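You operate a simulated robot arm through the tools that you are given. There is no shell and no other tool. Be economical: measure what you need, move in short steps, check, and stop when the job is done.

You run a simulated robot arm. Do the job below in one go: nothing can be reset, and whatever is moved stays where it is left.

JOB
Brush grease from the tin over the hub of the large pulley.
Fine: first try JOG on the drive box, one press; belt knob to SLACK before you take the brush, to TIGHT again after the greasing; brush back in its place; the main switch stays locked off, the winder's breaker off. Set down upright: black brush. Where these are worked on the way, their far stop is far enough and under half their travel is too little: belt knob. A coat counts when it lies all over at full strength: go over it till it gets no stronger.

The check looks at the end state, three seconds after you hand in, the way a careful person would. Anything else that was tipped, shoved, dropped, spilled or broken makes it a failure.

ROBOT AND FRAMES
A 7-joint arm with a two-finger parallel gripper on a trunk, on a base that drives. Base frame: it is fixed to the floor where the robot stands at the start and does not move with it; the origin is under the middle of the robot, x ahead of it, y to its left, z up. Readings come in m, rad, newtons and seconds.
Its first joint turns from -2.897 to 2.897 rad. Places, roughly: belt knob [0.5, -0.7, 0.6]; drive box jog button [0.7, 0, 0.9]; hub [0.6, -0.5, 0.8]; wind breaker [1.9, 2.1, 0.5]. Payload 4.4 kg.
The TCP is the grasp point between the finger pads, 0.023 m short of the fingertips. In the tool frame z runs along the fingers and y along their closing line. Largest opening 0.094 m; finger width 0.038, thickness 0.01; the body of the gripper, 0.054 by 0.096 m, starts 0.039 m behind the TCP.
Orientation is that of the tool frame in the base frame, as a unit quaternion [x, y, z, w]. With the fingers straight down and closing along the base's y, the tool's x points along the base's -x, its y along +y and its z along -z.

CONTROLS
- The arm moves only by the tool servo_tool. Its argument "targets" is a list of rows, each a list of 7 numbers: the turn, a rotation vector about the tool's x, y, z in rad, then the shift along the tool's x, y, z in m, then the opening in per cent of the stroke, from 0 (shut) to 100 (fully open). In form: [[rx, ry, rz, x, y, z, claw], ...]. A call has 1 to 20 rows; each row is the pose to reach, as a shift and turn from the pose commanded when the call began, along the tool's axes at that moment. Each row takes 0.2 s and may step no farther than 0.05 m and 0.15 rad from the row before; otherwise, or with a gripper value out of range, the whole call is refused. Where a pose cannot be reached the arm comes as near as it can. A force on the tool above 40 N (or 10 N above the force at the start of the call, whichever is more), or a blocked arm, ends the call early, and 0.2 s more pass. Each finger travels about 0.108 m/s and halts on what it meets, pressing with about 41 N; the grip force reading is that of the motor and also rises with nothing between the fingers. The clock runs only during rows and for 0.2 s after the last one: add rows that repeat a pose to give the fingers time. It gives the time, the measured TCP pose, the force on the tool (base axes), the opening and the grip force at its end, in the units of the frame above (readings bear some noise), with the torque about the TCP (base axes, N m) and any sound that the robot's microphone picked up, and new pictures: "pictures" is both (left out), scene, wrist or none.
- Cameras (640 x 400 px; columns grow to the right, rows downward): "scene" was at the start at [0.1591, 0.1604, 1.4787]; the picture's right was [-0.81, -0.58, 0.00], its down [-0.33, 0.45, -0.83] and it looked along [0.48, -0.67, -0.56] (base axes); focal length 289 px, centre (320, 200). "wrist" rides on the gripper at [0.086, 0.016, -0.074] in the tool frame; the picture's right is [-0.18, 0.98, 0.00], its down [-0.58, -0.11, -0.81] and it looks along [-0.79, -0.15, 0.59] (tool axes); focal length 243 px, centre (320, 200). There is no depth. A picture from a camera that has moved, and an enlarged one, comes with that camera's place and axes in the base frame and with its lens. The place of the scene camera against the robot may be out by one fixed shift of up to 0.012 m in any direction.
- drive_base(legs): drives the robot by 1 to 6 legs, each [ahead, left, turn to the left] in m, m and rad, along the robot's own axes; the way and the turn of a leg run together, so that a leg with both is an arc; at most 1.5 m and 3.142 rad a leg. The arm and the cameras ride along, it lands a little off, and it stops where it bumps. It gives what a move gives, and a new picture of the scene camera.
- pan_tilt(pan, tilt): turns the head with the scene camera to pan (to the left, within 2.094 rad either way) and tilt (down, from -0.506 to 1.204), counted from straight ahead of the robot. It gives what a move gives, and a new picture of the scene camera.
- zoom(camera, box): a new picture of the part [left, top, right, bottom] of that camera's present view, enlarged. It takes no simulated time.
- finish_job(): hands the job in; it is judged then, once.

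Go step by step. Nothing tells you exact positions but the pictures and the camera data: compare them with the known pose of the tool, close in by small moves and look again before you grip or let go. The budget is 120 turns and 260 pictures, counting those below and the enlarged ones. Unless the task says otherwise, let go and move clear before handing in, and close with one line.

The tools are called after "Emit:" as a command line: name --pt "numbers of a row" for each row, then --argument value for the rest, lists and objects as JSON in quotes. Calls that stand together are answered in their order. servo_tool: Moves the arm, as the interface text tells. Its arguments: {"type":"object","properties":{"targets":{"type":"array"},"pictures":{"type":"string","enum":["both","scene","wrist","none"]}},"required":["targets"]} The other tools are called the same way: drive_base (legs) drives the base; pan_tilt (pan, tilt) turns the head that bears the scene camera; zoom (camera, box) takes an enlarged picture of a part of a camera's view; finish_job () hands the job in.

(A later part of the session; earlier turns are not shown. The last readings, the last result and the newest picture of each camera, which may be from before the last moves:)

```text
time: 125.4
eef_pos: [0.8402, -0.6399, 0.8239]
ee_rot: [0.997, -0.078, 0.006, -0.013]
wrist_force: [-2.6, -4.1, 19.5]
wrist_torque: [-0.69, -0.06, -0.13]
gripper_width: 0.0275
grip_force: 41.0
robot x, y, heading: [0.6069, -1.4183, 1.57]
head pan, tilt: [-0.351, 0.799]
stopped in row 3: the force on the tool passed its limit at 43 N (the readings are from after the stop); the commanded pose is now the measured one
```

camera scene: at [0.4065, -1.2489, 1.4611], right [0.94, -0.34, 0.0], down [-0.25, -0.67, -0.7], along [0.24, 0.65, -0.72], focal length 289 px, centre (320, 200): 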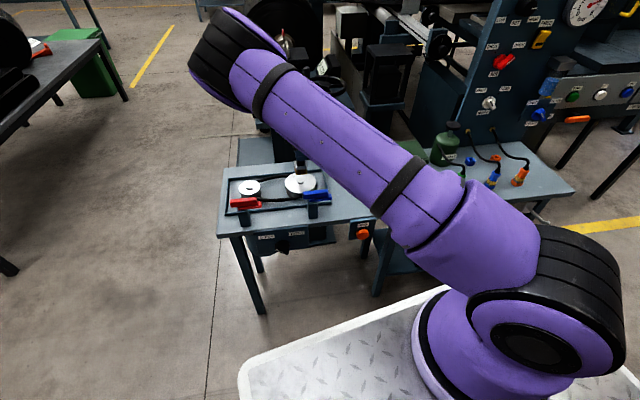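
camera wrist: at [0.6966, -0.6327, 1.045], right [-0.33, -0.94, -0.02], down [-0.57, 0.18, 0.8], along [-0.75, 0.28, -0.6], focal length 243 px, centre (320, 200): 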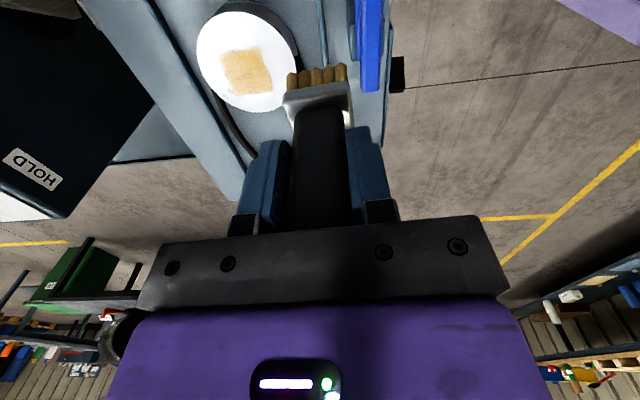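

Emit:
servo_tool --pt "0 0 0 0 0 -0.04 10" --pt "0 0 0 0 0 -0.08 10" --pt "0 0 0 0 0 -0.11 10" --pt "0 0 0 -0.045 -0.01 -0.11 10" --pt "0 0 0 -0.09 -0.025 -0.11 10" --pt "0 0 0 -0.13 -0.045 -0.11 10" --pt "0 0 0 -0.17 -0.065 -0.11 10" --pt "0 0 0 -0.21 -0.082 -0.11 10" --pt "0 0 0 -0.2533 -0.1 -0.1 10" --pt "0 0 0 -0.2733 -0.1 -0.06 10" --pt "0 0 0 -0.2733 -0.1 -0.025 10" --pt "0 0 0 -0.2733 -0.1 -0.0165 10" --pt "0 0 0 -0.2533 -0.1 -0.0165 10" --pt "0 0 0 -0.2333 -0.1 -0.0165 10" --pt "0 0 0 -0.2333 -0.0822 -0.0165 10" --pt "0 0 0 -0.2533 -0.0822 -0.0165 10" --pt "0 0 0 -0.2733 -0.0822 -0.0165 10" --pt "0 0 0 -0.2733 -0.0912 -0.0165 10" --pt "0 0 0 -0.2533 -0.0912 -0.0165 10" --pt "0 0 0 -0.2333 -0.0912 -0.0165 10" --pictures "none"

Emit:
zoom --camera "scene" --box '[270, 150, 340, 206]'

```text
time: 128.4
eef_pos: [0.6236, -0.5018, 0.8414]
ee_rot: [0.997, -0.078, 0.007, -0.016]
wrist_force: [2.1, -0.5, 11.0]
wrist_torque: [-0.3, -0.35, 0.02]
gripper_width: 0.0274
grip_force: 40.8
robot x, y, heading: [0.6083, -1.4204, 1.569]
head pan, tilt: [-0.351, 0.799]
stopped in row 15: the force on the tool passed its limit at 41 N (the readings are from after the stop); the commanded pose is now the measured one
```

```text
7.14 times, centred on (305, 178) of scene
camera zoom: at [0.4061, -1.2497, 1.4612], right [0.94, -0.34, 0.0], down [-0.25, -0.67, -0.7], along [0.24, 0.66, -0.72], focal length 2065 px, centre (427, 357)
```

zoom: 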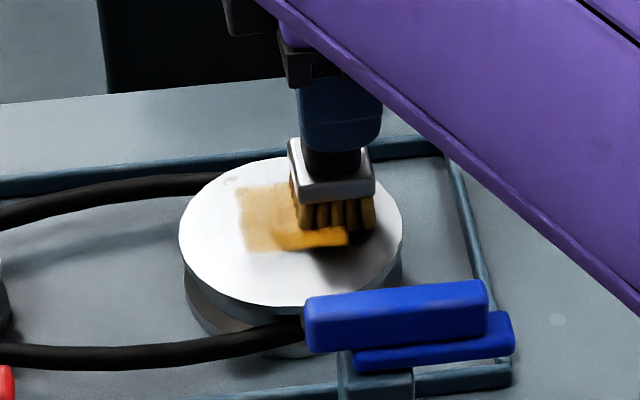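

The front strip is now saturated orange while the rest is paler; strokes need more loads. I straighten a small tilt and stroke the back part.

Emit:
servo_tool --pt "-0.022 0 0 0 0 -0.01 10" --pt "-0.022 0 0 0 0 -0.002 10" --pt "-0.022 0 0 0 0 0 10" --pt "-0.022 0 0 -0.012 0 0 10" --pt "-0.022 0 0 -0.025 0 0 10" --pt "-0.022 0 0 -0.038 0 0 10" --pt "-0.022 0 0 -0.025 0 0 10" --pt "-0.022 0 0 -0.012 0 0 10" --pt "-0.022 0 0 0 0 0 10" --pt "-0.022 0 0 0 0.006 0 10" --pt "-0.022 0 0 -0.012 0.006 0 10" --pt "-0.022 0 0 -0.025 0.006 0 10" --pt "-0.022 0 0 -0.038 0.006 0 10" --pt "-0.022 0 0 -0.025 0.006 0 10" --pt "-0.022 0 0 -0.012 0.006 0 10" --pt "-0.022 0 0 0 0.006 0 10" --pictures "none"

Emit:
zoom --camera "scene" --box '[270, 150, 340, 206]'

```text
time: 131.8
eef_pos: [0.6197, -0.509, 0.8401]
ee_rot: [0.997, -0.077, 0.004, -0.004]
wrist_force: [-5.7, 0.9, 21.2]
wrist_torque: [-0.33, 0.19, -0.06]
gripper_width: 0.0276
grip_force: 40.6
robot x, y, heading: [0.605, -1.4237, 1.577]
head pan, tilt: [-0.351, 0.799]
```

```text
7.14 times, centred on (305, 178) of scene
camera zoom: at [0.4054, -1.2502, 1.4612], right [0.94, -0.34, 0.0], down [-0.25, -0.67, -0.7], along [0.24, 0.66, -0.72], focal length 2065 px, centre (427, 357)
```

zoom: 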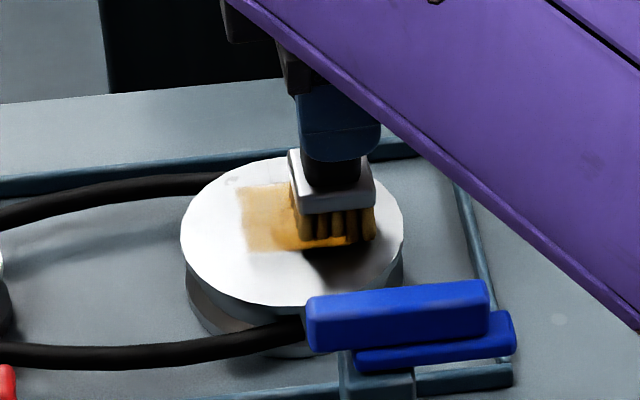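

Emit:
servo_tool --pt "0 0 0 0 0 -0.04 10" --pt "0 0 0 0 0 -0.08 10" --pt "0 0 0 0 0 -0.11 10" --pt "0 0 0 0.035 0.02 -0.11 10" --pt "0 0 0 0.075 0.035 -0.11 10" --pt "0 0 0 0.115 0.05 -0.11 10" --pt "0 0 0 0.155 0.065 -0.11 10" --pt "0 0 0 0.197 0.082 -0.11 10" --pt "0 0 0 0.2374 0.097 -0.1 10" --pt "0 0 0 0.2374 0.097 -0.06 10" --pt "0 0 0 0.2374 0.097 -0.02 10" --pt "0 0 0 0.2374 0.097 0.01 10" --pt "0 0 0 0.2374 0.097 0.016 10" --pt "0 0 0 0.2374 0.097 0.0175 10" --pt "0 0 0 0.2374 0.097 0.019 10" --pt "0 0 0 0.2414 0.097 0.019 10" --pt "0 0 0 0.2334 0.097 0.019 10" --pictures "none"

Emit:
zoom --camera "scene" --box '[270, 150, 340, 206]'

```text
time: 135.4
eef_pos: [0.8378, -0.6398, 0.8226]
ee_rot: [0.997, -0.078, 0.005, -0.004]
wrist_force: [1.9, 0.8, 8.4]
wrist_torque: [-0.17, -0.28, 0.06]
gripper_width: 0.0273
grip_force: 40.7
robot x, y, heading: [0.6084, -1.4202, 1.572]
head pan, tilt: [-0.351, 0.799]
```

```text
7.14 times, centred on (305, 178) of scene
camera zoom: at [0.406, -1.2495, 1.4612], right [0.94, -0.34, 0.0], down [-0.25, -0.67, -0.7], along [0.24, 0.66, -0.72], focal length 2065 px, centre (427, 357)
```

zoom: 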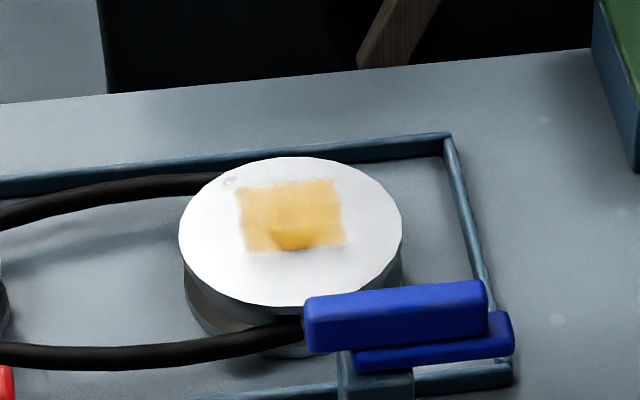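

Emit:
zoom --camera "scene" --box '[288, 164, 318, 188]'

Emit:
servo_tool --pt "0 0 0 0 0 -0.04 10" --pt "0 0 0 0 0 -0.08 10" --pt "0 0 0 0 0 -0.11 10" --pt "0 0 0 -0.045 -0.01 -0.11 10" --pt "0 0 0 -0.09 -0.025 -0.11 10" --pt "0 0 0 -0.13 -0.045 -0.11 10" --pt "0 0 0 -0.17 -0.065 -0.11 10" --pt "0 0 0 -0.21 -0.082 -0.11 10" --pt "0 0 0 -0.2513 -0.097 -0.1 10" --pt "0 0 0 -0.2713 -0.1 -0.06 10" --pt "0 0 0 -0.2713 -0.1 -0.026 10" --pt "0 0 0 -0.2713 -0.1 -0.018 10" --pt "0 0 0 -0.2513 -0.1 -0.018 10" --pt "0 0 0 -0.2313 -0.1 -0.018 10" --pt "0 0 0 -0.2513 -0.1 -0.018 10" --pt "0 0 0 -0.2713 -0.1 -0.018 10" --pt "0 0 0 -0.2713 -0.094 -0.018 10" --pt "0 0 0 -0.2513 -0.094 -0.018 10" --pt "0 0 0 -0.2313 -0.094 -0.018 10" --pt "0 0 0 -0.2313 -0.088 -0.018 10" --pictures "none"

```text
16.00 times, centred on (303, 176) of scene
camera zoom: at [0.406, -1.2495, 1.4612], right [0.94, -0.34, 0.0], down [-0.25, -0.67, -0.7], along [0.24, 0.66, -0.72], focal length 4627 px, centre (592, 584)
```

zoom: 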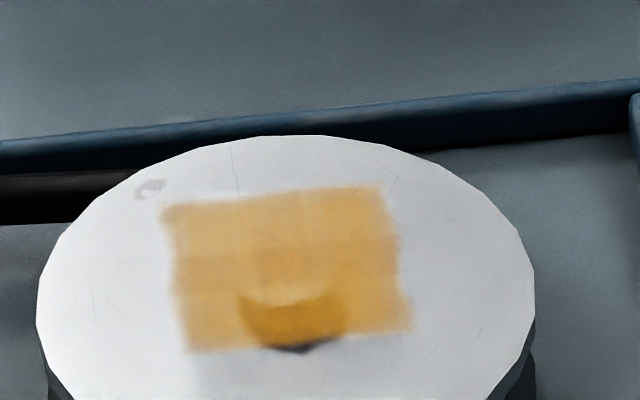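

```text
time: 138.2
eef_pos: [0.6013, -0.5001, 0.8416]
ee_rot: [0.997, -0.076, 0.003, -0.008]
wrist_force: [2.3, -0.8, 11.2]
wrist_torque: [-0.33, -0.37, 0.05]
gripper_width: 0.0276
grip_force: 40.9
robot x, y, heading: [0.6099, -1.4224, 1.57]
head pan, tilt: [-0.351, 0.799]
stopped in row 14: the force on the tool passed its limit at 41 N (the readings are from after the stop); the commanded pose is now the measured one
```

Emit:
servo_tool --pt "0 0 0 0.0145 0 -0.0005 10" --pt "0 0 0 0.0285 0 -0.0005 10" --pt "0 0 0 0.0145 0 -0.0005 10" --pt "0 0 0 0 0 -0.0005 10" --pt "0 0 0 -0.0145 0 -0.0005 10" --pt "0 0 0 -0.0235 0 -0.0005 10" --pt "0 0 0 -0.0235 0.009 -0.0005 10" --pt "0 0 0 -0.0095 0.009 -0.0005 10" --pt "0 0 0 0.005 0.009 -0.0005 10" --pt "0 0 0 0.0185 0.009 -0.0005 10" --pt "0 0 0 0.0285 0.009 -0.0005 10" --pt "0 0 0 0.0285 0.018 -0.0005 10" --pt "0 0 0 0.0145 0.018 -0.0005 10" --pt "0 0 0 0 0.018 -0.0005 10" --pt "0 0 0 -0.0145 0.018 -0.0005 10" --pt "0 0 0 -0.0235 0.018 -0.0005 10" --pt "0 0 0 -0.0235 0.009 -0.0005 10" --pictures "none"

```text
time: 141.8
eef_pos: [0.5745, -0.5066, 0.8405]
ee_rot: [0.997, -0.075, 0.003, -0.006]
wrist_force: [-2.7, -8.9, 27.3]
wrist_torque: [-1.27, -0.26, -0.16]
gripper_width: 0.0275
grip_force: 40.9
robot x, y, heading: [0.6084, -1.426, 1.573]
head pan, tilt: [-0.351, 0.799]
```

Emit:
servo_tool --pt "0 0 0 0 0 -0.04 10" --pt "0 0 0 0 0 -0.08 10" --pt "0 0 0 0 0 -0.11 10" --pt "0 0 0 0.04 0.015 -0.11 10" --pt "0 0 0 0.08 0.03 -0.11 10" --pt "0 0 0 0.12 0.045 -0.11 10" --pt "0 0 0 0.16 0.06 -0.11 10" --pt "0 0 0 0.2 0.075 -0.11 10" --pt "0 0 0 0.242 0.09 -0.11 10" --pt "0 0 0 0.281 0.0931 -0.1 10" --pt "0 0 0 0.281 0.0931 -0.06 10" --pt "0 0 0 0.281 0.0931 -0.02 10" --pt "0 0 0 0.281 0.0931 0.01 10" --pt "0 0 0 0.281 0.0931 0.016 10" --pt "0 0 0 0.281 0.0931 0.018 10" --pt "0 0 0 0.281 0.0931 0.0195 10" --pt "0 0 0 0.285 0.0931 0.0195 10" --pt "0 0 0 0.277 0.0931 0.0195 10" --pictures "none"

Emit:
zoom --camera "scene" --box '[288, 164, 318, 188]'

```text
time: 145.2
eef_pos: [0.8401, -0.6395, 0.8219]
ee_rot: [0.997, -0.075, 0.003, -0.007]
wrist_force: [-1.6, -2.5, 20.4]
wrist_torque: [-0.7, -0.11, -0.09]
gripper_width: 0.0277
grip_force: 41.2
robot x, y, heading: [0.6091, -1.4208, 1.572]
head pan, tilt: [-0.351, 0.799]
stopped in row 16: the force on the tool passed its limit at 43 N (the readings are from after the stop); the commanded pose is now the measured one
```

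```text
16.00 times, centred on (303, 176) of scene
camera zoom: at [0.4054, -1.2502, 1.4612], right [0.94, -0.34, 0.0], down [-0.25, -0.67, -0.7], along [0.24, 0.66, -0.72], focal length 4627 px, centre (592, 584)
```

zoom: 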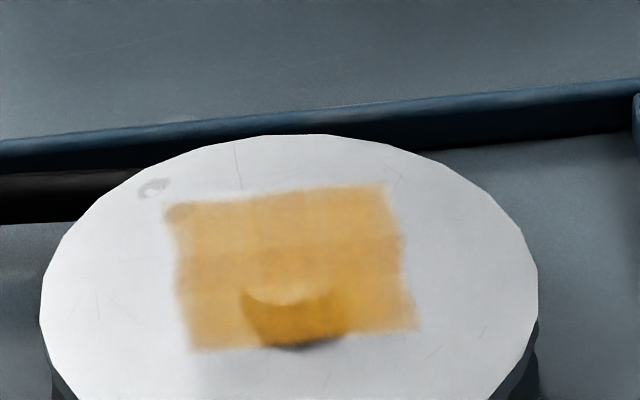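

Almost no change from before: near saturation. One more fresh pass including the edges to confirm.

Emit:
servo_tool --pt "0 0 0 0 0 -0.04 10" --pt "0 0 0 0 0 -0.08 10" --pt "0 0 0 0 0 -0.11 10" --pt "0 0 0 -0.045 -0.01 -0.11 10" --pt "0 0 0 -0.09 -0.025 -0.11 10" --pt "0 0 0 -0.13 -0.045 -0.11 10" --pt "0 0 0 -0.17 -0.065 -0.11 10" --pt "0 0 0 -0.21 -0.082 -0.11 10" --pt "0 0 0 -0.2527 -0.095 -0.1 10" --pt "0 0 0 -0.28 -0.102 -0.06 10" --pt "0 0 0 -0.28 -0.102 -0.028 10" --pt "0 0 0 -0.28 -0.102 -0.0195 10" --pt "0 0 0 -0.28 -0.093 -0.0195 10" --pt "0 0 0 -0.28 -0.083 -0.0195 10" --pt "0 0 0 -0.265 -0.083 -0.0195 10" --pt "0 0 0 -0.265 -0.093 -0.0195 10" --pt "0 0 0 -0.265 -0.103 -0.0195 10" --pt "0 0 0 -0.25 -0.103 -0.02 10" --pt "0 0 0 -0.25 -0.093 -0.02 10" --pt "0 0 0 -0.25 -0.083 -0.02 10" --pictures "none"

```text
time: 149.4
eef_pos: [0.6053, -0.5201, 0.8409]
ee_rot: [0.997, -0.077, 0.003, -0.007]
wrist_force: [-0.5, 0.0, 1.4]
wrist_torque: [-0.05, -0.04, 0.05]
gripper_width: 0.0274
grip_force: 41.2
robot x, y, heading: [0.6052, -1.4225, 1.57]
head pan, tilt: [-0.351, 0.799]
```

Emit:
servo_tool --pt "0 0 0 0.0 0 0.001 10" --pt "0 0 0 0.013 0 0.001 10" --pt "0 0 0 0.013 -0.01 0.001 10" --pt "0 0 0 0.013 -0.02 0.001 10" --pt "0 0 0 0.026 -0.02 0.001 10" --pt "0 0 0 0.026 -0.01 0.001 10" --pt "0 0 0 0.026 0 0.001 10" --pt "0 0 0 0.013 0 0.001 10" --pt "0 0 0 0 0 0.001 10" --pt "0 0 0 0 -0.02 0.001 10" --pt "0 0 0 -0.015 -0.02 0.001 10" --pt "0 0 0 -0.015 0 0.001 10" --pt "0 0 0 -0.03 0 0.001 10" --pt "0 0 0 -0.03 -0.02 0.001 10" --pt "0 0 0 -0.03 -0.02 -0.03 10" --pt "0 0 0 -0.03 -0.02 -0.07 10" --pt "0 0 0 0.0 -0.02 -0.1 10" --pt "0 0 0 0.04 0.0 -0.11 10" --pt "0 0 0 0.08 0.02 -0.11 10" --pt "0 0 0 0.12 0.04 -0.11 10" --pictures "wrist"

Emit:
zoom --camera "scene" --box '[288, 164, 318, 188]'

```text
time: 153.6
eef_pos: [0.7153, -0.5792, 0.9503]
ee_rot: [0.997, -0.076, 0.003, -0.007]
wrist_force: [-1.1, 0.1, -1.1]
wrist_torque: [0.01, -0.04, 0.0]
gripper_width: 0.0275
grip_force: 41.0
robot x, y, heading: [0.6052, -1.4246, 1.574]
head pan, tilt: [-0.351, 0.799]
camera wrist: at [0.7979, -0.6088, 1.0259], right [-0.33, -0.94, -0.01], down [-0.56, 0.18, 0.8], along [-0.76, 0.27, -0.59], focal length 243 px, centre (320, 200)
```

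wrist: 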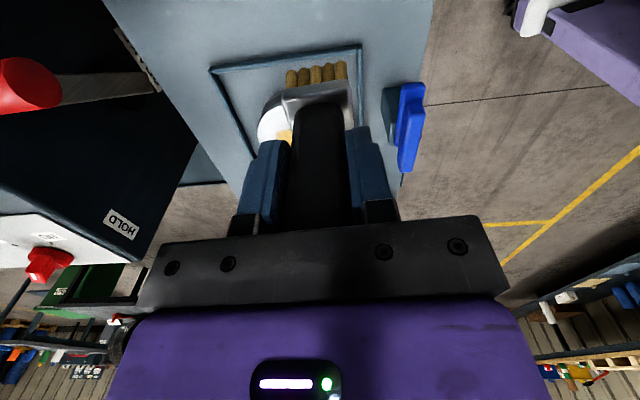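

```text
16.00 times, centred on (303, 176) of scene
camera zoom: at [0.405, -1.2494, 1.461], right [0.94, -0.34, 0.0], down [-0.24, -0.67, -0.7], along [0.24, 0.66, -0.72], focal length 4627 px, centre (592, 584)
```

zoom: 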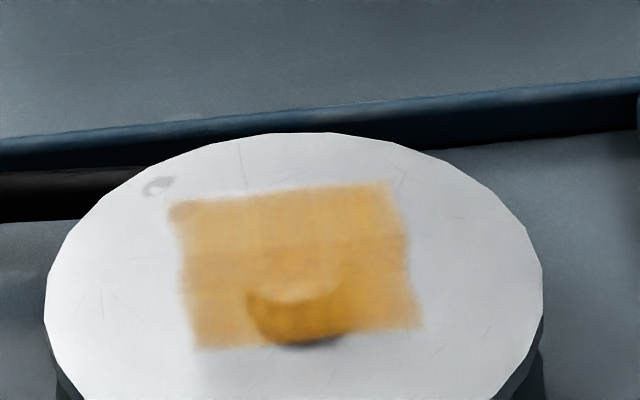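

Slightly more even than before at the left; one more load and full pass to be sure it no longer changes.

Emit:
servo_tool --pt "0 0 0 0.045 0.014 0 10" --pt "0 0 0 0.09 0.028 0 10" --pt "0 0 0 0.1314 0.0417 0 10" --pt "0 0 0 0.1314 0.0417 0.045 10" --pt "0 0 0 0.1314 0.0417 0.09 10" --pt "0 0 0 0.1314 0.0417 0.118 10" --pt "0 0 0 0.1314 0.0417 0.126 10" --pt "0 0 0 0.1314 0.0417 0.1285 10" --pt "0 0 0 0.1314 0.0417 0.13 10" --pt "0 0 0 0.1354 0.0417 0.13 10" --pt "0 0 0 0.1274 0.0417 0.13 10" --pictures "none"

```text
time: 155.7
eef_pos: [0.8427, -0.6391, 0.8225]
ee_rot: [0.997, -0.076, 0.004, -0.01]
wrist_force: [-1.7, -3.0, 18.4]
wrist_torque: [-0.57, -0.07, -0.09]
gripper_width: 0.0276
grip_force: 41.1
robot x, y, heading: [0.608, -1.4283, 1.572]
head pan, tilt: [-0.351, 0.799]
stopped in row 10: the force on the tool passed its limit at 42 N (the readings are from after the stop); the commanded pose is now the measured one
```

Emit:
servo_tool --pt "0 0 0 0 0 -0.04 10" --pt "0 0 0 0 0 -0.08 10" --pt "0 0 0 0 0 -0.11 10" --pt "0 0 0 -0.045 -0.01 -0.11 10" --pt "0 0 0 -0.09 -0.025 -0.11 10" --pt "0 0 0 -0.13 -0.045 -0.11 10" --pt "0 0 0 -0.17 -0.065 -0.11 10" --pt "0 0 0 -0.21 -0.082 -0.11 10" --pt "0 0 0 -0.2552 -0.095 -0.1 10" --pt "0 0 0 -0.284 -0.102 -0.06 10" --pt "0 0 0 -0.284 -0.102 -0.028 10" --pt "0 0 0 -0.284 -0.102 -0.0185 10" --pt "0 0 0 -0.284 -0.082 -0.0185 10" --pt "0 0 0 -0.27 -0.082 -0.0185 10" --pt "0 0 0 -0.27 -0.102 -0.0185 10" --pt "0 0 0 -0.256 -0.102 -0.019 10" --pt "0 0 0 -0.256 -0.082 -0.019 10" --pt "0 0 0 -0.242 -0.082 -0.019 10" --pt "0 0 0 -0.242 -0.102 -0.019 10" --pt "0 0 0 -0.228 -0.102 -0.019 10" --pictures "none"

Emit:
servo_tool --pt "0 0 0 0 0.02 0 10" --pt "0 0 0 -0.014 0.02 0 10" --pt "0 0 0 -0.014 0 0 10" --pt "0 0 0 -0.028 0 0 10" --pt "0 0 0 -0.028 0.02 0 10" --pt "0 0 0 -0.042 0.02 0 10" --pt "0 0 0 -0.042 0 0 10" --pt "0 0 0 -0.056 0 0 10" --pt "0 0 0 -0.056 0.02 0 10" --pt "0 0 0 -0.056 0.02 -0.03 10" --pt "0 0 0 -0.056 0.02 -0.075 10" --pt "0 0 0 -0.03 0.02 -0.11 10" --pt "0 0 0 0.01 0.02 -0.11 10" --pt "0 0 0 0.055 0.04 -0.11 10" --pt "0 0 0 0.1 0.06 -0.11 10" --pictures "none"

Emit:
zoom --camera "scene" --box '[288, 164, 318, 188]'

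```text
time: 159.9
eef_pos: [0.6316, -0.5039, 0.8422]
ee_rot: [0.997, -0.076, 0.003, -0.008]
wrist_force: [-1.8, 1.1, 8.9]
wrist_torque: [-0.18, 0.04, -0.02]
gripper_width: 0.0276
grip_force: 41.0
robot x, y, heading: [0.6043, -1.4244, 1.573]
head pan, tilt: [-0.351, 0.799]
```

```text
time: 163.1
eef_pos: [0.7194, -0.5772, 0.9475]
ee_rot: [0.997, -0.075, 0.003, -0.008]
wrist_force: [-1.5, 0.6, -0.9]
wrist_torque: [0.03, -0.06, 0.0]
gripper_width: 0.0277
grip_force: 41.2
robot x, y, heading: [0.6078, -1.4255, 1.567]
head pan, tilt: [-0.351, 0.799]
```

```text
16.00 times, centred on (303, 176) of scene
camera zoom: at [0.4048, -1.2496, 1.461], right [0.94, -0.34, 0.0], down [-0.24, -0.67, -0.7], along [0.24, 0.66, -0.72], focal length 4627 px, centre (592, 584)
```

zoom: 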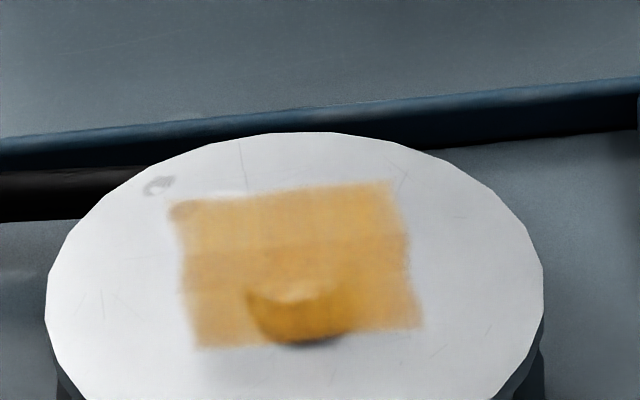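

Coat looks uniform and unchanged. Now I carry the brush back over its place at [0.982,-0.675].

Emit:
servo_tool --pt "0 0 0 0.04 0.01 0 10" --pt "0 0 0 0.08 0.02 0 10" --pt "0 0 0 0.12 0.03 0 10" --pt "0 0 0 0.16 0.04 0 10" --pt "0 0 0 0.2 0.05 0 10" --pt "-0.002 0.005 0.003 0.24 0.0576 0 10" --pt "-0.0044 0.0108 0.006 0.2743 0.0576 0.01 10" --pt "-0.0044 0.0108 0.006 0.2743 0.0576 0.05 10" --pt "-0.0044 0.0108 0.006 0.2743 0.0576 0.09 10" --pt "-0.0044 0.0108 0.006 0.2743 0.0576 0.118 10" --pt "-0.0044 0.0108 0.006 0.2743 0.0576 0.118 10"

Emit:
zoom --camera "scene" --box '[360, 130, 480, 230]'

```text
time: 165.5
eef_pos: [0.9849, -0.677, 0.8303]
ee_rot: [0.997, -0.079, 0.007, -0.006]
wrist_force: [0.8, 0.1, -1.6]
wrist_torque: [-0.01, -0.01, 0.0]
gripper_width: 0.0274
grip_force: 40.9
robot x, y, heading: [0.6089, -1.4202, 1.574]
head pan, tilt: [-0.351, 0.799]
camera scene: at [0.4057, -1.2495, 1.4611], right [0.94, -0.34, 0.0], down [-0.25, -0.67, -0.7], along [0.24, 0.65, -0.72], focal length 289 px, centre (320, 200)
camera wrist: at [1.0666, -0.7059, 0.907], right [-0.34, -0.94, -0.01], down [-0.57, 0.19, 0.8], along [-0.75, 0.28, -0.6], focal length 243 px, centre (320, 200)
```

scene: 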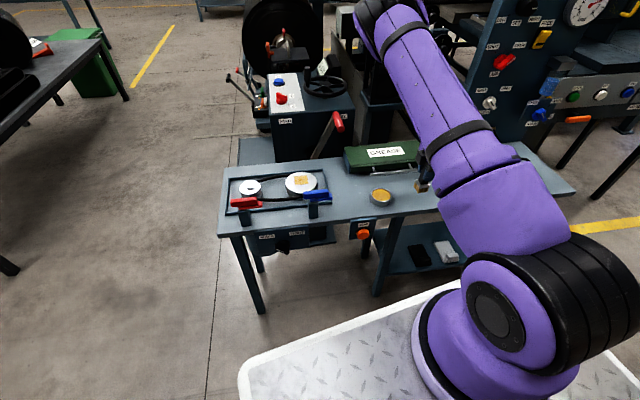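
wrist: 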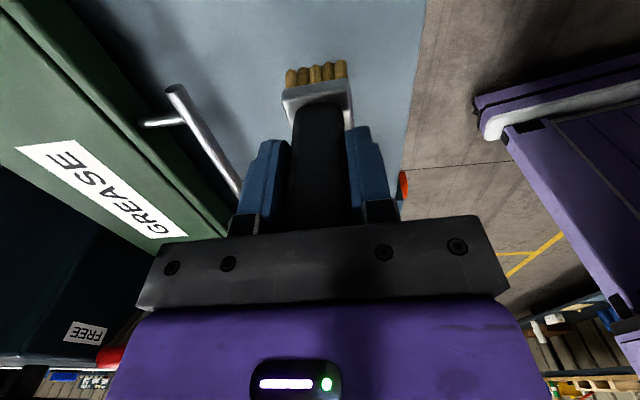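

```text
4.00 times, centred on (420, 180) of scene
camera zoom: at [0.4057, -1.2495, 1.4611], right [0.94, -0.34, 0.0], down [-0.25, -0.67, -0.7], along [0.24, 0.65, -0.72], focal length 1157 px, centre (-80, 280)
```

zoom: 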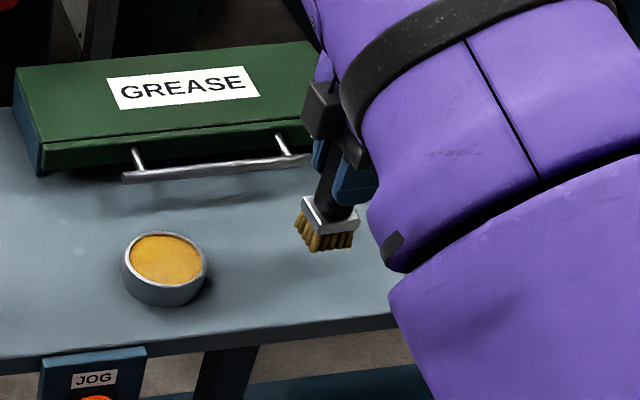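

Brush is upright over its spot. I lower it slowly to the table.

Emit:
servo_tool --pt "0 0 0 -0.003 -0.001 0.01 10" --pt "0 0 0 -0.003 -0.001 0.016 10" --pt "0 0 0 -0.003 -0.001 0.019 10" --pt "0 0 0 -0.003 -0.001 0.021 10" --pt "0 0 0 -0.003 -0.001 0.0225 10" --pt "0 0 0 -0.003 -0.001 0.0225 10" --pictures "none"

```text
time: 166.9
eef_pos: [0.9833, -0.6749, 0.8094]
ee_rot: [0.997, -0.08, 0.007, -0.006]
wrist_force: [0.5, 0.1, -1.3]
wrist_torque: [0.02, -0.02, -0.01]
gripper_width: 0.0274
grip_force: 41.1
robot x, y, heading: [0.6048, -1.4212, 1.571]
head pan, tilt: [-0.351, 0.799]
```

Emit:
servo_tool --pt "0 0 0 0 0 0.001 10" --pt "0 0 0 0 0 0.002 10" --pt "0 0 0 0 0 0.003 10" --pt "0 0 0 0 0 0.003 10" --pictures "none"

```text
time: 167.9
eef_pos: [0.9832, -0.6749, 0.8073]
ee_rot: [0.997, -0.079, 0.007, -0.005]
wrist_force: [-0.5, 0.2, -0.9]
wrist_torque: [-0.01, -0.01, -0.01]
gripper_width: 0.0273
grip_force: 40.8
robot x, y, heading: [0.6052, -1.4239, 1.572]
head pan, tilt: [-0.351, 0.799]
```

Emit:
servo_tool --pt "0 0 0 0 0 0.001 10" --pt "0 0 0 0 0 0.002 10" --pt "0 0 0 0 0 0.003 10" --pt "0 0 0 0 0 0.003 10" --pictures "wrist"

Emit:
zoom --camera "scene" --box '[390, 160, 450, 210]'

```text
time: 168.9
eef_pos: [0.9817, -0.6729, 0.8042]
ee_rot: [0.997, -0.079, 0.008, -0.006]
wrist_force: [0.2, 0.7, 0.0]
wrist_torque: [0.01, 0.01, 0.01]
gripper_width: 0.0273
grip_force: 40.6
robot x, y, heading: [0.602, -1.426, 1.573]
head pan, tilt: [-0.351, 0.799]
camera wrist: at [1.0645, -0.7039, 0.881], right [-0.34, -0.94, -0.01], down [-0.57, 0.19, 0.8], along [-0.75, 0.28, -0.6], focal length 243 px, centre (320, 200)
```

wrist: 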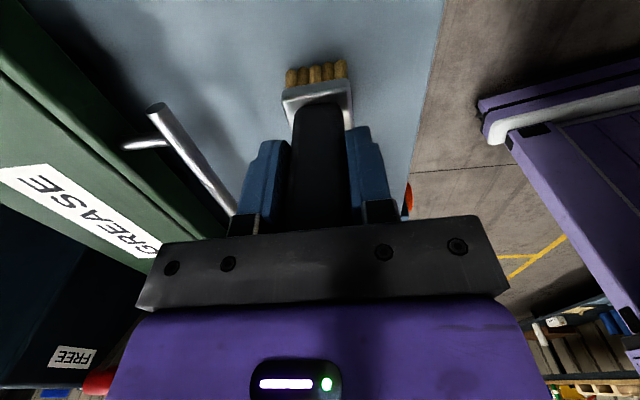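

```text
8.00 times, centred on (420, 185) of scene
camera zoom: at [0.4057, -1.2495, 1.4611], right [0.94, -0.34, 0.0], down [-0.25, -0.67, -0.7], along [0.24, 0.65, -0.72], focal length 2313 px, centre (-480, 320)
```

zoom: 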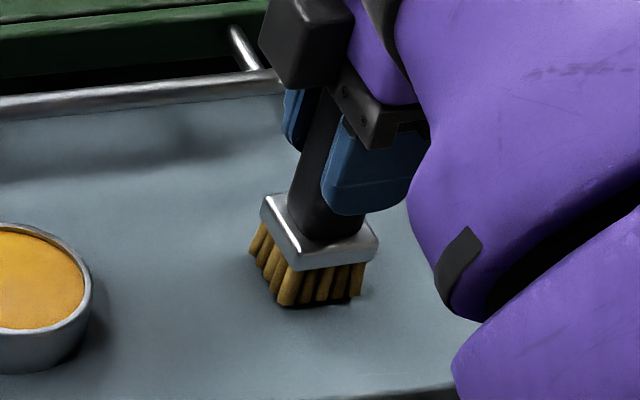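

Very close to the table now; a couple more mm.

Emit:
servo_tool --pt "0 0 0 0 0 0.001 10" --pt "0 0 0 0 0 0.002 10" --pt "0 0 0 0 0 0.002 10" --pictures "none"

```text
time: 169.7
eef_pos: [0.9823, -0.6745, 0.8021]
ee_rot: [0.997, -0.079, 0.008, -0.006]
wrist_force: [0.4, -0.5, -0.8]
wrist_torque: [-0.01, -0.03, 0.0]
gripper_width: 0.0277
grip_force: 40.8
robot x, y, heading: [0.6076, -1.4233, 1.571]
head pan, tilt: [-0.351, 0.799]
```

Emit:
servo_tool --pt "0 0 0 0 0 0.001 10" --pt "0 0 0 0 0 0.002 10" --pt "0 0 0 0 0 0.003 10" --pt "0 0 0 0 0 0.003 10" --pictures "none"

Emit:
zoom --camera "scene" --box '[390, 160, 450, 210]'

```text
time: 170.7
eef_pos: [0.9827, -0.673, 0.7999]
ee_rot: [0.997, -0.079, 0.008, -0.007]
wrist_force: [-2.4, -1.5, 33.7]
wrist_torque: [-0.73, 0.72, -0.03]
gripper_width: 0.0276
grip_force: 41.4
robot x, y, heading: [0.6054, -1.4189, 1.574]
head pan, tilt: [-0.351, 0.799]
```

```text
8.00 times, centred on (420, 185) of scene
camera zoom: at [0.405, -1.2507, 1.4612], right [0.94, -0.34, 0.0], down [-0.25, -0.67, -0.7], along [0.24, 0.66, -0.72], focal length 2313 px, centre (-480, 320)
```

zoom: 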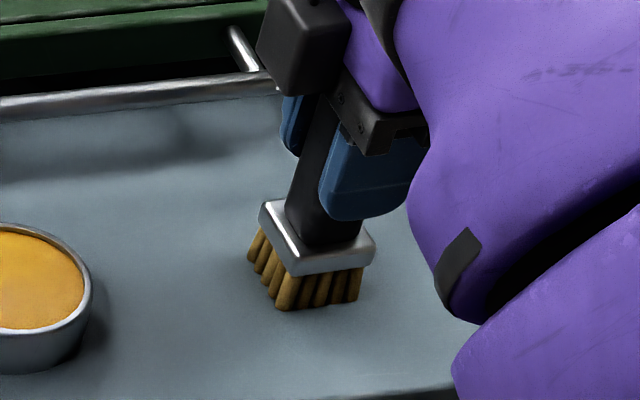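

On the table. I relieve pressure, open slowly and rise straight up.

Emit:
servo_tool --pt "0 0 0 0 0 -0.0015 10" --pt "0 0 0 0 0 -0.0015 10" --pt "0 0 0 0 0 -0.0015 35" --pt "0 0 0 0 0 -0.0015 60" --pt "0 0 0 0 0 -0.0015 90" --pt "0 0 0 0 0 -0.0015 90" --pt "0 0 0 0 0 -0.03 90" --pt "0 0 0 0 0 -0.07 90" --pt "0 0 0 0 0 -0.11 90" --pt "0 0 0 0 0 -0.15 90" --pt "0 0 0 0 0 -0.15 90"

Emit:
zoom --camera "scene" --box '[360, 130, 480, 230]'

```text
time: 173.1
eef_pos: [0.9808, -0.6763, 0.9483]
ee_rot: [0.997, -0.079, 0.008, -0.005]
wrist_force: [-1.1, 0.0, 0.6]
wrist_torque: [-0.01, -0.03, 0.02]
gripper_width: 0.0846
grip_force: 0.1
robot x, y, heading: [0.6042, -1.4211, 1.573]
head pan, tilt: [-0.351, 0.799]
camera scene: at [0.4057, -1.2494, 1.4611], right [0.94, -0.34, 0.0], down [-0.25, -0.67, -0.7], along [0.24, 0.65, -0.72], focal length 289 px, centre (320, 200)
camera wrist: at [1.0624, -0.7048, 1.0243], right [-0.34, -0.94, -0.01], down [-0.57, 0.19, 0.8], along [-0.75, 0.28, -0.6], focal length 243 px, centre (320, 200)
```

scene: 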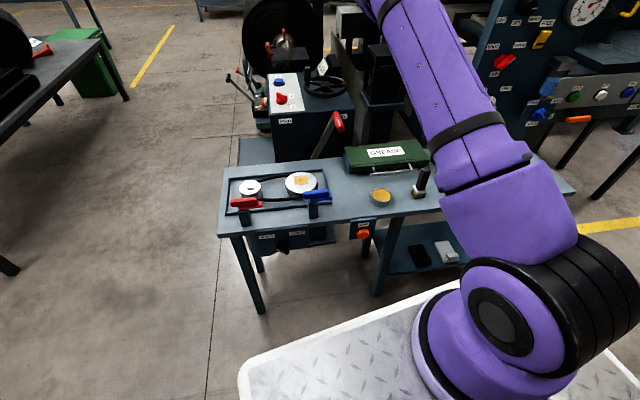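
wrist: 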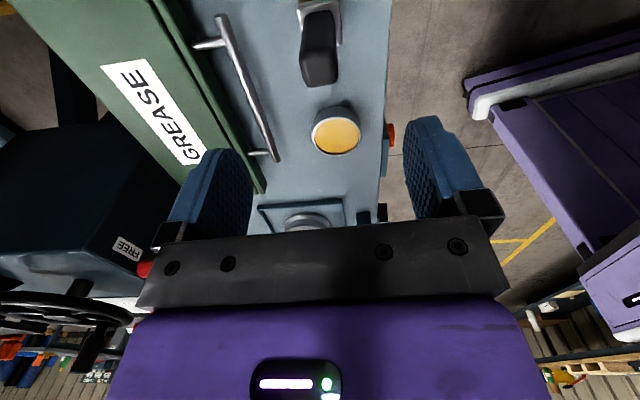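

```text
4.00 times, centred on (420, 180) of scene
camera zoom: at [0.4057, -1.2494, 1.4611], right [0.94, -0.34, 0.0], down [-0.25, -0.67, -0.7], along [0.24, 0.65, -0.72], focal length 1157 px, centre (-80, 280)
```

zoom: 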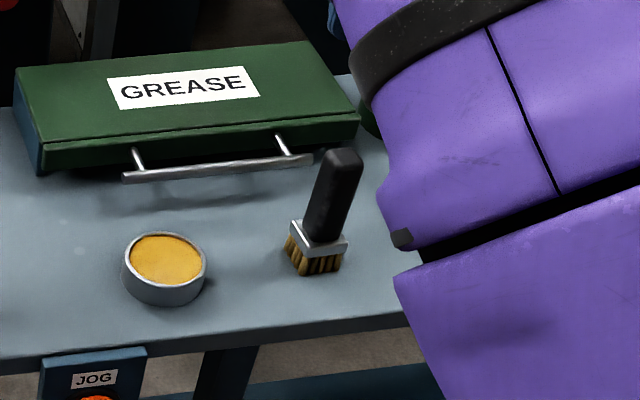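

Brush stands upright in place. Now back to the knob: first reverse the arm to the pose in front of the table with the tool yawed.

Emit:
servo_tool --pt "0 0 -0.14 -0.02 0.006 -0.04 70" --pt "0 0 -0.28 -0.048 0.016 -0.052 60" --pt "0 0 -0.42 -0.078 0.026 -0.052 50" --pt "0 0 -0.56 -0.108 0.036 -0.052 50" --pt "0 0 -0.7 -0.138 0.046 -0.052 50" --pt "0 0 -0.84 -0.168 0.056 -0.052 50" --pt "0 0 -0.98 -0.198 0.066 -0.052 50" --pt "0 0 -1.12 -0.228 0.076 -0.052 50" --pt "0 0 -1.26 -0.258 0.086 -0.052 50" --pt "0 0 -1.4 -0.288 0.096 -0.052 50" --pt "0 0 -1.54 -0.318 0.106 -0.052 50" --pt "0 0 -1.68 -0.348 0.116 -0.052 50" --pt "0 0 -1.82 -0.378 0.126 -0.052 50" --pt "0 0 -1.96 -0.408 0.136 -0.052 50" --pt "0 0 -2.1 -0.438 0.146 -0.052 50" --pt "0 0 -2.24 -0.468 0.156 -0.052 50" --pt "0 0 -2.38 -0.495 0.1654 -0.052 50" --pt "0 0 -2.53 -0.505 0.1654 -0.052 50" --pt "0 0 -2.53 -0.505 0.1654 -0.052 50" --pictures "none"

```text
time: 177.1
eef_pos: [0.4528, -0.7588, 0.9909]
ee_rot: [0.375, 0.927, 0.007, 0.007]
wrist_force: [0.1, 0.1, 0.9]
wrist_torque: [-0.01, 0.02, 0.01]
gripper_width: 0.0469
grip_force: 0.1
robot x, y, heading: [0.6053, -1.4188, 1.574]
head pan, tilt: [-0.351, 0.799]
```

Emit:
servo_tool --pt "-0.1 0.097 0 -0.01 -0.005 0.01 50" --pt "-0.2 0.194 0 -0.02 -0.01 0.03 50" --pt "-0.3 0.29 0 -0.0295 -0.0146 0.05 50" --pt "-0.4 0.387 0 -0.0295 -0.0146 0.07 50" --pt "-0.5 0.484 0 -0.0295 -0.0146 0.09 50" --pt "-0.6 0.581 0 -0.0295 -0.0146 0.11 50" --pt "-0.7 0.678 0 -0.0295 -0.0146 0.13 50" --pt "-0.8 0.775 0 -0.0295 -0.0146 0.15 50" --pt "-0.9 0.871 0 -0.0295 -0.0146 0.17 50" --pt "-1.0 0.968 0 -0.0295 -0.0146 0.19 50" --pt "-1.1 1.065 0 -0.0295 -0.0146 0.21 50" --pt "-1.131 1.095 0 -0.0295 -0.0146 0.24 50" --pt "-1.131 1.095 0 -0.0295 -0.0146 0.24 50"

```text
time: 179.9
eef_pos: [0.4694, -0.7865, 0.7535]
ee_rot: [0.258, 0.652, 0.662, -0.263]
wrist_force: [0.3, -0.6, 0.0]
wrist_torque: [-0.02, 0.01, 0.0]
gripper_width: 0.0471
grip_force: 0.0
robot x, y, heading: [0.6057, -1.4191, 1.57]
head pan, tilt: [-0.351, 0.799]
camera scene: at [0.4055, -1.2495, 1.4611], right [0.94, -0.34, 0.0], down [-0.25, -0.67, -0.7], along [0.24, 0.65, -0.72], focal length 289 px, centre (320, 200)
camera wrist: at [0.4178, -0.8621, 0.8239], right [0.81, -0.01, 0.59], down [0.35, -0.8, -0.49], along [0.48, 0.6, -0.64], focal length 243 px, centre (320, 200)
```

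scene: 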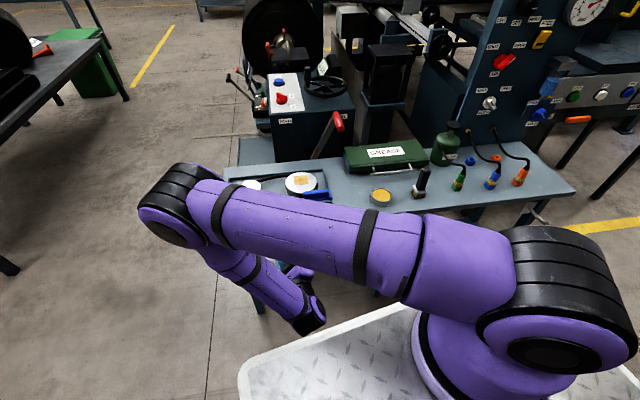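
wrist: 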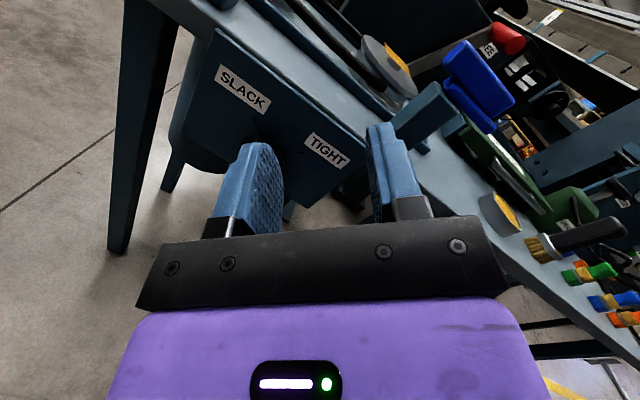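

Orientation matches the former grip. I lower to the knob.

Emit:
servo_tool --pt "0 0 0 -0.025 -0.028 0 50" --pt "0 0 0 -0.05 -0.056 0 50" --pt "0 0 0 -0.073 -0.083 0.008 50" --pt "0 0 0 -0.073 -0.083 0.008 50" --pictures "wrist"

Emit:
zoom --camera "wrist" --box '[200, 0, 480, 200]'

```text
time: 180.9
eef_pos: [0.4663, -0.7762, 0.6429]
ee_rot: [0.258, 0.653, 0.662, -0.261]
wrist_force: [0.6, -0.3, 0.7]
wrist_torque: [0.0, 0.0, -0.01]
gripper_width: 0.0471
grip_force: 0.0
robot x, y, heading: [0.6061, -1.4241, 1.57]
head pan, tilt: [-0.351, 0.799]
camera wrist: at [0.4148, -0.8514, 0.7124], right [0.81, -0.01, 0.59], down [0.35, -0.8, -0.49], along [0.48, 0.6, -0.64], focal length 243 px, centre (320, 200)
```

wrist: 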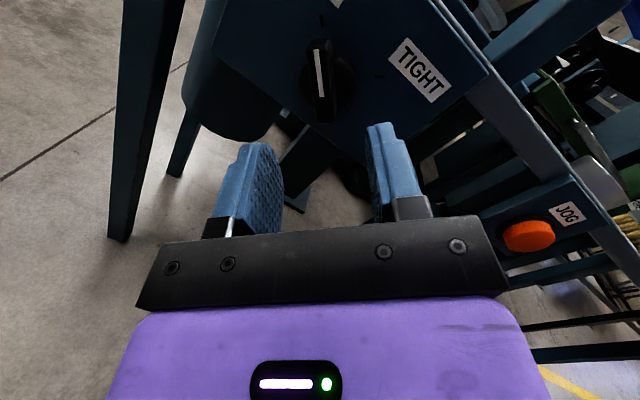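

```text
2.00 times, centred on (340, 100) of wrist
camera zoom: at [0.4148, -0.8514, 0.7124], right [0.81, -0.01, 0.59], down [0.35, -0.8, -0.49], along [0.48, 0.6, -0.64], focal length 485 px, centre (280, 400)
```

zoom: 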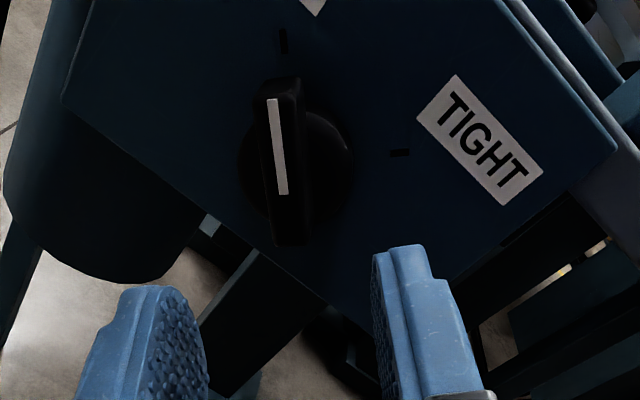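

Same view as at release. I go forward 8 cm and close on the bar.

Emit:
servo_tool --pt "0 0 0 0.001 -0.0014 0.03 50" --pt "0 0 0 0.001 -0.0014 0.06 50" --pt "0 0 0 0.001 -0.0014 0.074 50" --pt "0 0 0 0.001 -0.0014 0.08 50" --pt "0 0 0 0.001 -0.0014 0.08 35" --pt "0 0 0 0.001 -0.0014 0.08 20" --pt "0 0 0 0.001 -0.0014 0.08 10" --pt "0 0 0 0.001 -0.0014 0.08 5" --pt "0 0 0 0.001 -0.0014 0.08 5" --pictures "wrist"

```text
time: 182.9
eef_pos: [0.466, -0.6968, 0.6431]
ee_rot: [0.258, 0.652, 0.663, -0.261]
wrist_force: [12.8, 2.0, 25.3]
wrist_torque: [0.97, 0.76, -0.68]
gripper_width: 0.0167
grip_force: 44.5
robot x, y, heading: [0.6055, -1.4174, 1.575]
head pan, tilt: [-0.351, 0.799]
camera wrist: at [0.4142, -0.7729, 0.7147], right [0.81, -0.01, 0.59], down [0.35, -0.8, -0.49], along [0.48, 0.6, -0.64], focal length 243 px, centre (320, 200)
```

wrist: 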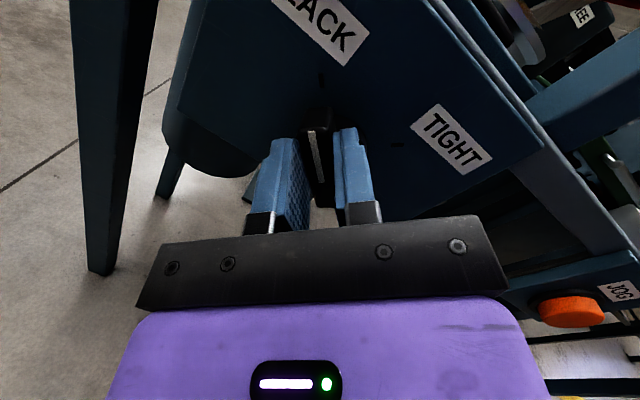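

Gripped. I turn clockwise on the arc toward TIGHT.

Emit:
servo_tool --pt "0 0 0 0 0.0012 0 5" --pt "0 0 0.13 -0.0003 0.0032 0 5" --pt "0 0 0.26 -0.0008 0.0052 0 5" --pt "0 0 0.39 -0.0017 0.007 0 5" --pt "0 0 0.52 -0.0026 0.0087 0 5" --pt "0 0 0.65 -0.0038 0.0103 0 5" --pt "0 0 0.78 -0.0053 0.0117 0 5" --pictures "none"

```text
time: 184.5
eef_pos: [0.4733, -0.699, 0.6469]
ee_rot: [0.489, 0.506, 0.512, -0.494]
wrist_force: [-2.4, 2.0, 0.7]
wrist_torque: [1.33, -0.2, -0.38]
gripper_width: 0.0173
grip_force: 45.4
robot x, y, heading: [0.6063, -1.4197, 1.57]
head pan, tilt: [-0.351, 0.799]
```

Emit:
servo_tool --pt "0 0 0.13 -0.0001 0.002 0 5" --pt "0 0 0.26 -0.0005 0.004 0 5" --pt "0 0 0.39 -0.0012 0.0059 0 5" --pt "0 0 0.52 -0.002 0.0077 0 5" --pt "0 0 0.65 -0.0031 0.0093 0 5" --pt "0 0 0.78 -0.0045 0.0108 0 5" --pt "0 0 0.88 -0.0056 0.0119 0 5" --pictures "wrist"

```text
time: 185.7
eef_pos: [0.4816, -0.7014, 0.645]
ee_rot: [-0.613, -0.344, -0.345, 0.622]
wrist_force: [-1.5, -4.5, 7.3]
wrist_torque: [-0.2, 0.12, -0.4]
gripper_width: 0.0172
grip_force: 45.4
robot x, y, heading: [0.6053, -1.4223, 1.569]
head pan, tilt: [-0.351, 0.799]
stopped in row 5: the force on the tool passed its limit at 41 N (the readings are from after the stop); the commanded pose is now the measured one
camera wrist: at [0.5418, -0.7756, 0.7104], right [0.74, 0.01, -0.67], down [-0.39, -0.8, -0.45], along [-0.54, 0.6, -0.59], focal length 243 px, centre (320, 200)
```

wrist: 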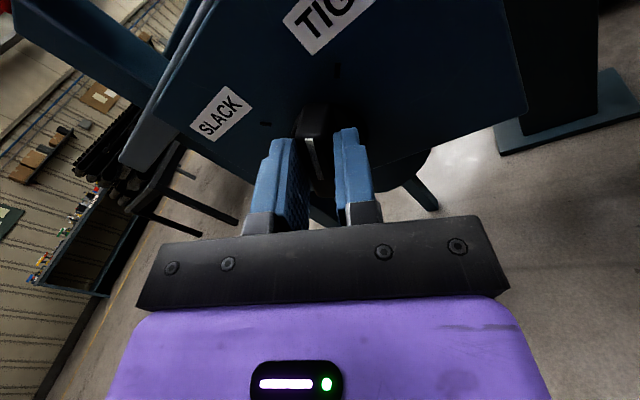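

Remaining ≈14°; I continue.

Emit:
servo_tool --pt "0 0 0.06 0 0.001 0.001 5" --pt "0 0 0.13 -0.0001 0.002 0.001 5" --pt "0 0 0.2 -0.0003 0.003 0.001 5" --pt "0 0 0.27 -0.0005 0.0041 0.001 5" --pt "0 0 0.31 -0.0007 0.0047 0.001 5" --pictures "wrist"

Emit:
zoom --camera "wrist" --box '[200, 0, 480, 200]'

```text
time: 186.6
eef_pos: [0.483, -0.7008, 0.6423]
ee_rot: [-0.648, -0.274, -0.273, 0.657]
wrist_force: [-1.2, -9.3, 12.6]
wrist_torque: [-0.34, 0.14, -0.17]
gripper_width: 0.017
grip_force: 45.0
robot x, y, heading: [0.6045, -1.4237, 1.569]
head pan, tilt: [-0.351, 0.799]
stopped in row 4: the force on the tool passed its limit at 41 N (the readings are from after the stop); the commanded pose is now the measured one
camera wrist: at [0.5571, -0.7755, 0.6935], right [0.57, 0.01, -0.82], down [-0.48, -0.8, -0.35], along [-0.67, 0.59, -0.45], focal length 243 px, centre (320, 200)
```

wrist: 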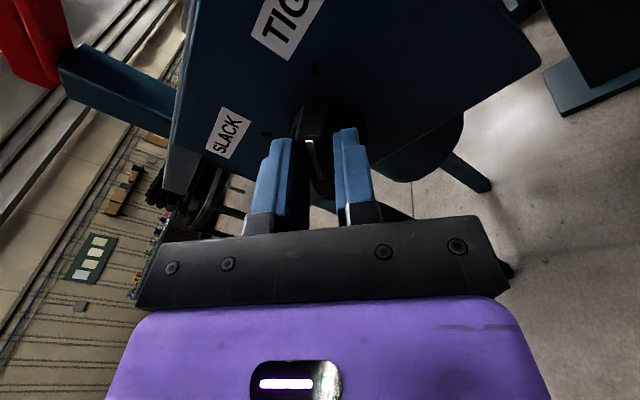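

```text
2.00 times, centred on (340, 100) of wrist
camera zoom: at [0.5571, -0.7755, 0.6935], right [0.57, 0.01, -0.82], down [-0.48, -0.8, -0.35], along [-0.67, 0.59, -0.45], focal length 485 px, centre (280, 400)
```

zoom: 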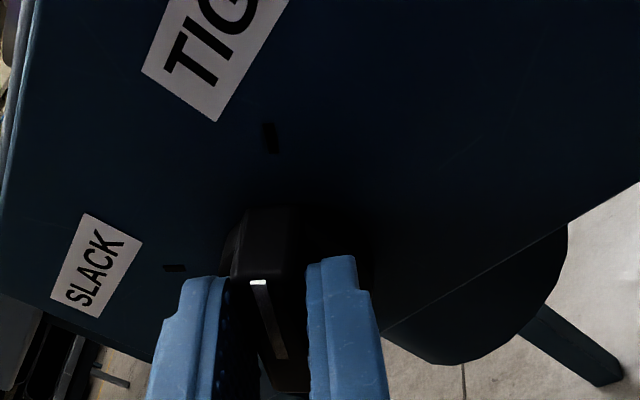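

Knob is back at its original TIGHT angle. A tiny nudge to the stop, then release and back off.

Emit:
servo_tool --pt "0 0 0.04 0 0.0006 0 5" --pt "0 0 0.06 0 0.0009 0 5" --pictures "none"

Emit:
servo_tool --pt "0 0 0 0 0 0 20" --pt "0 0 0 0 0 0 40" --pt "0 0 0 0 0 0 50" --pt "0 0 0 0 0 -0.02 50" --pt "0 0 0 0 0 -0.05 50" --pt "0 0 0 0 0 -0.08 50" --pt "0 0 0 0 0 -0.08 50" --pictures "wrist"

Emit:
zoom --camera "wrist" --box '[200, 0, 480, 200]'

```text
time: 187.2
eef_pos: [0.483, -0.7013, 0.6428]
ee_rot: [-0.656, -0.254, -0.253, 0.665]
wrist_force: [-3.5, -19.7, 23.6]
wrist_torque: [0.43, -1.88, -0.81]
gripper_width: 0.0172
grip_force: 44.7
robot x, y, heading: [0.6067, -1.4259, 1.571]
head pan, tilt: [-0.351, 0.799]
```

```text
time: 188.8
eef_pos: [0.486, -0.7809, 0.6409]
ee_rot: [-0.657, -0.253, -0.253, 0.664]
wrist_force: [0.4, 0.3, -0.2]
wrist_torque: [0.03, -0.02, -0.01]
gripper_width: 0.047
grip_force: 0.1
robot x, y, heading: [0.6053, -1.4266, 1.575]
head pan, tilt: [-0.351, 0.799]
camera wrist: at [0.5617, -0.8552, 0.6878], right [0.52, 0.01, -0.85], down [-0.5, -0.81, -0.32], along [-0.69, 0.59, -0.41], focal length 243 px, centre (320, 200)
```

wrist: 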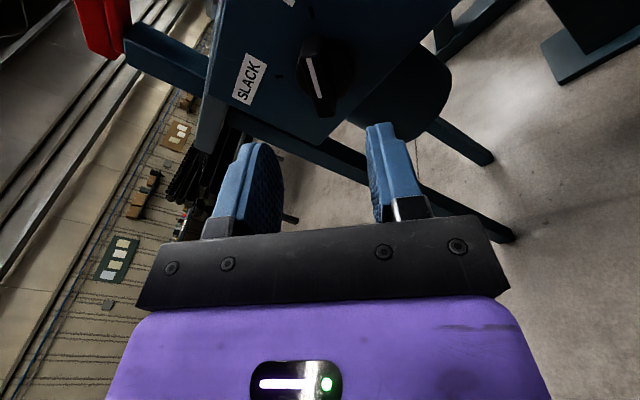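

```text
2.00 times, centred on (340, 100) of wrist
camera zoom: at [0.5617, -0.8552, 0.6878], right [0.52, 0.01, -0.85], down [-0.5, -0.81, -0.32], along [-0.69, 0.59, -0.41], focal length 485 px, centre (280, 400)
```

zoom: 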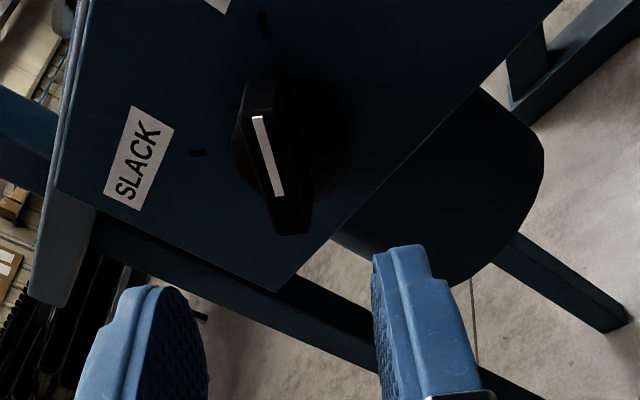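

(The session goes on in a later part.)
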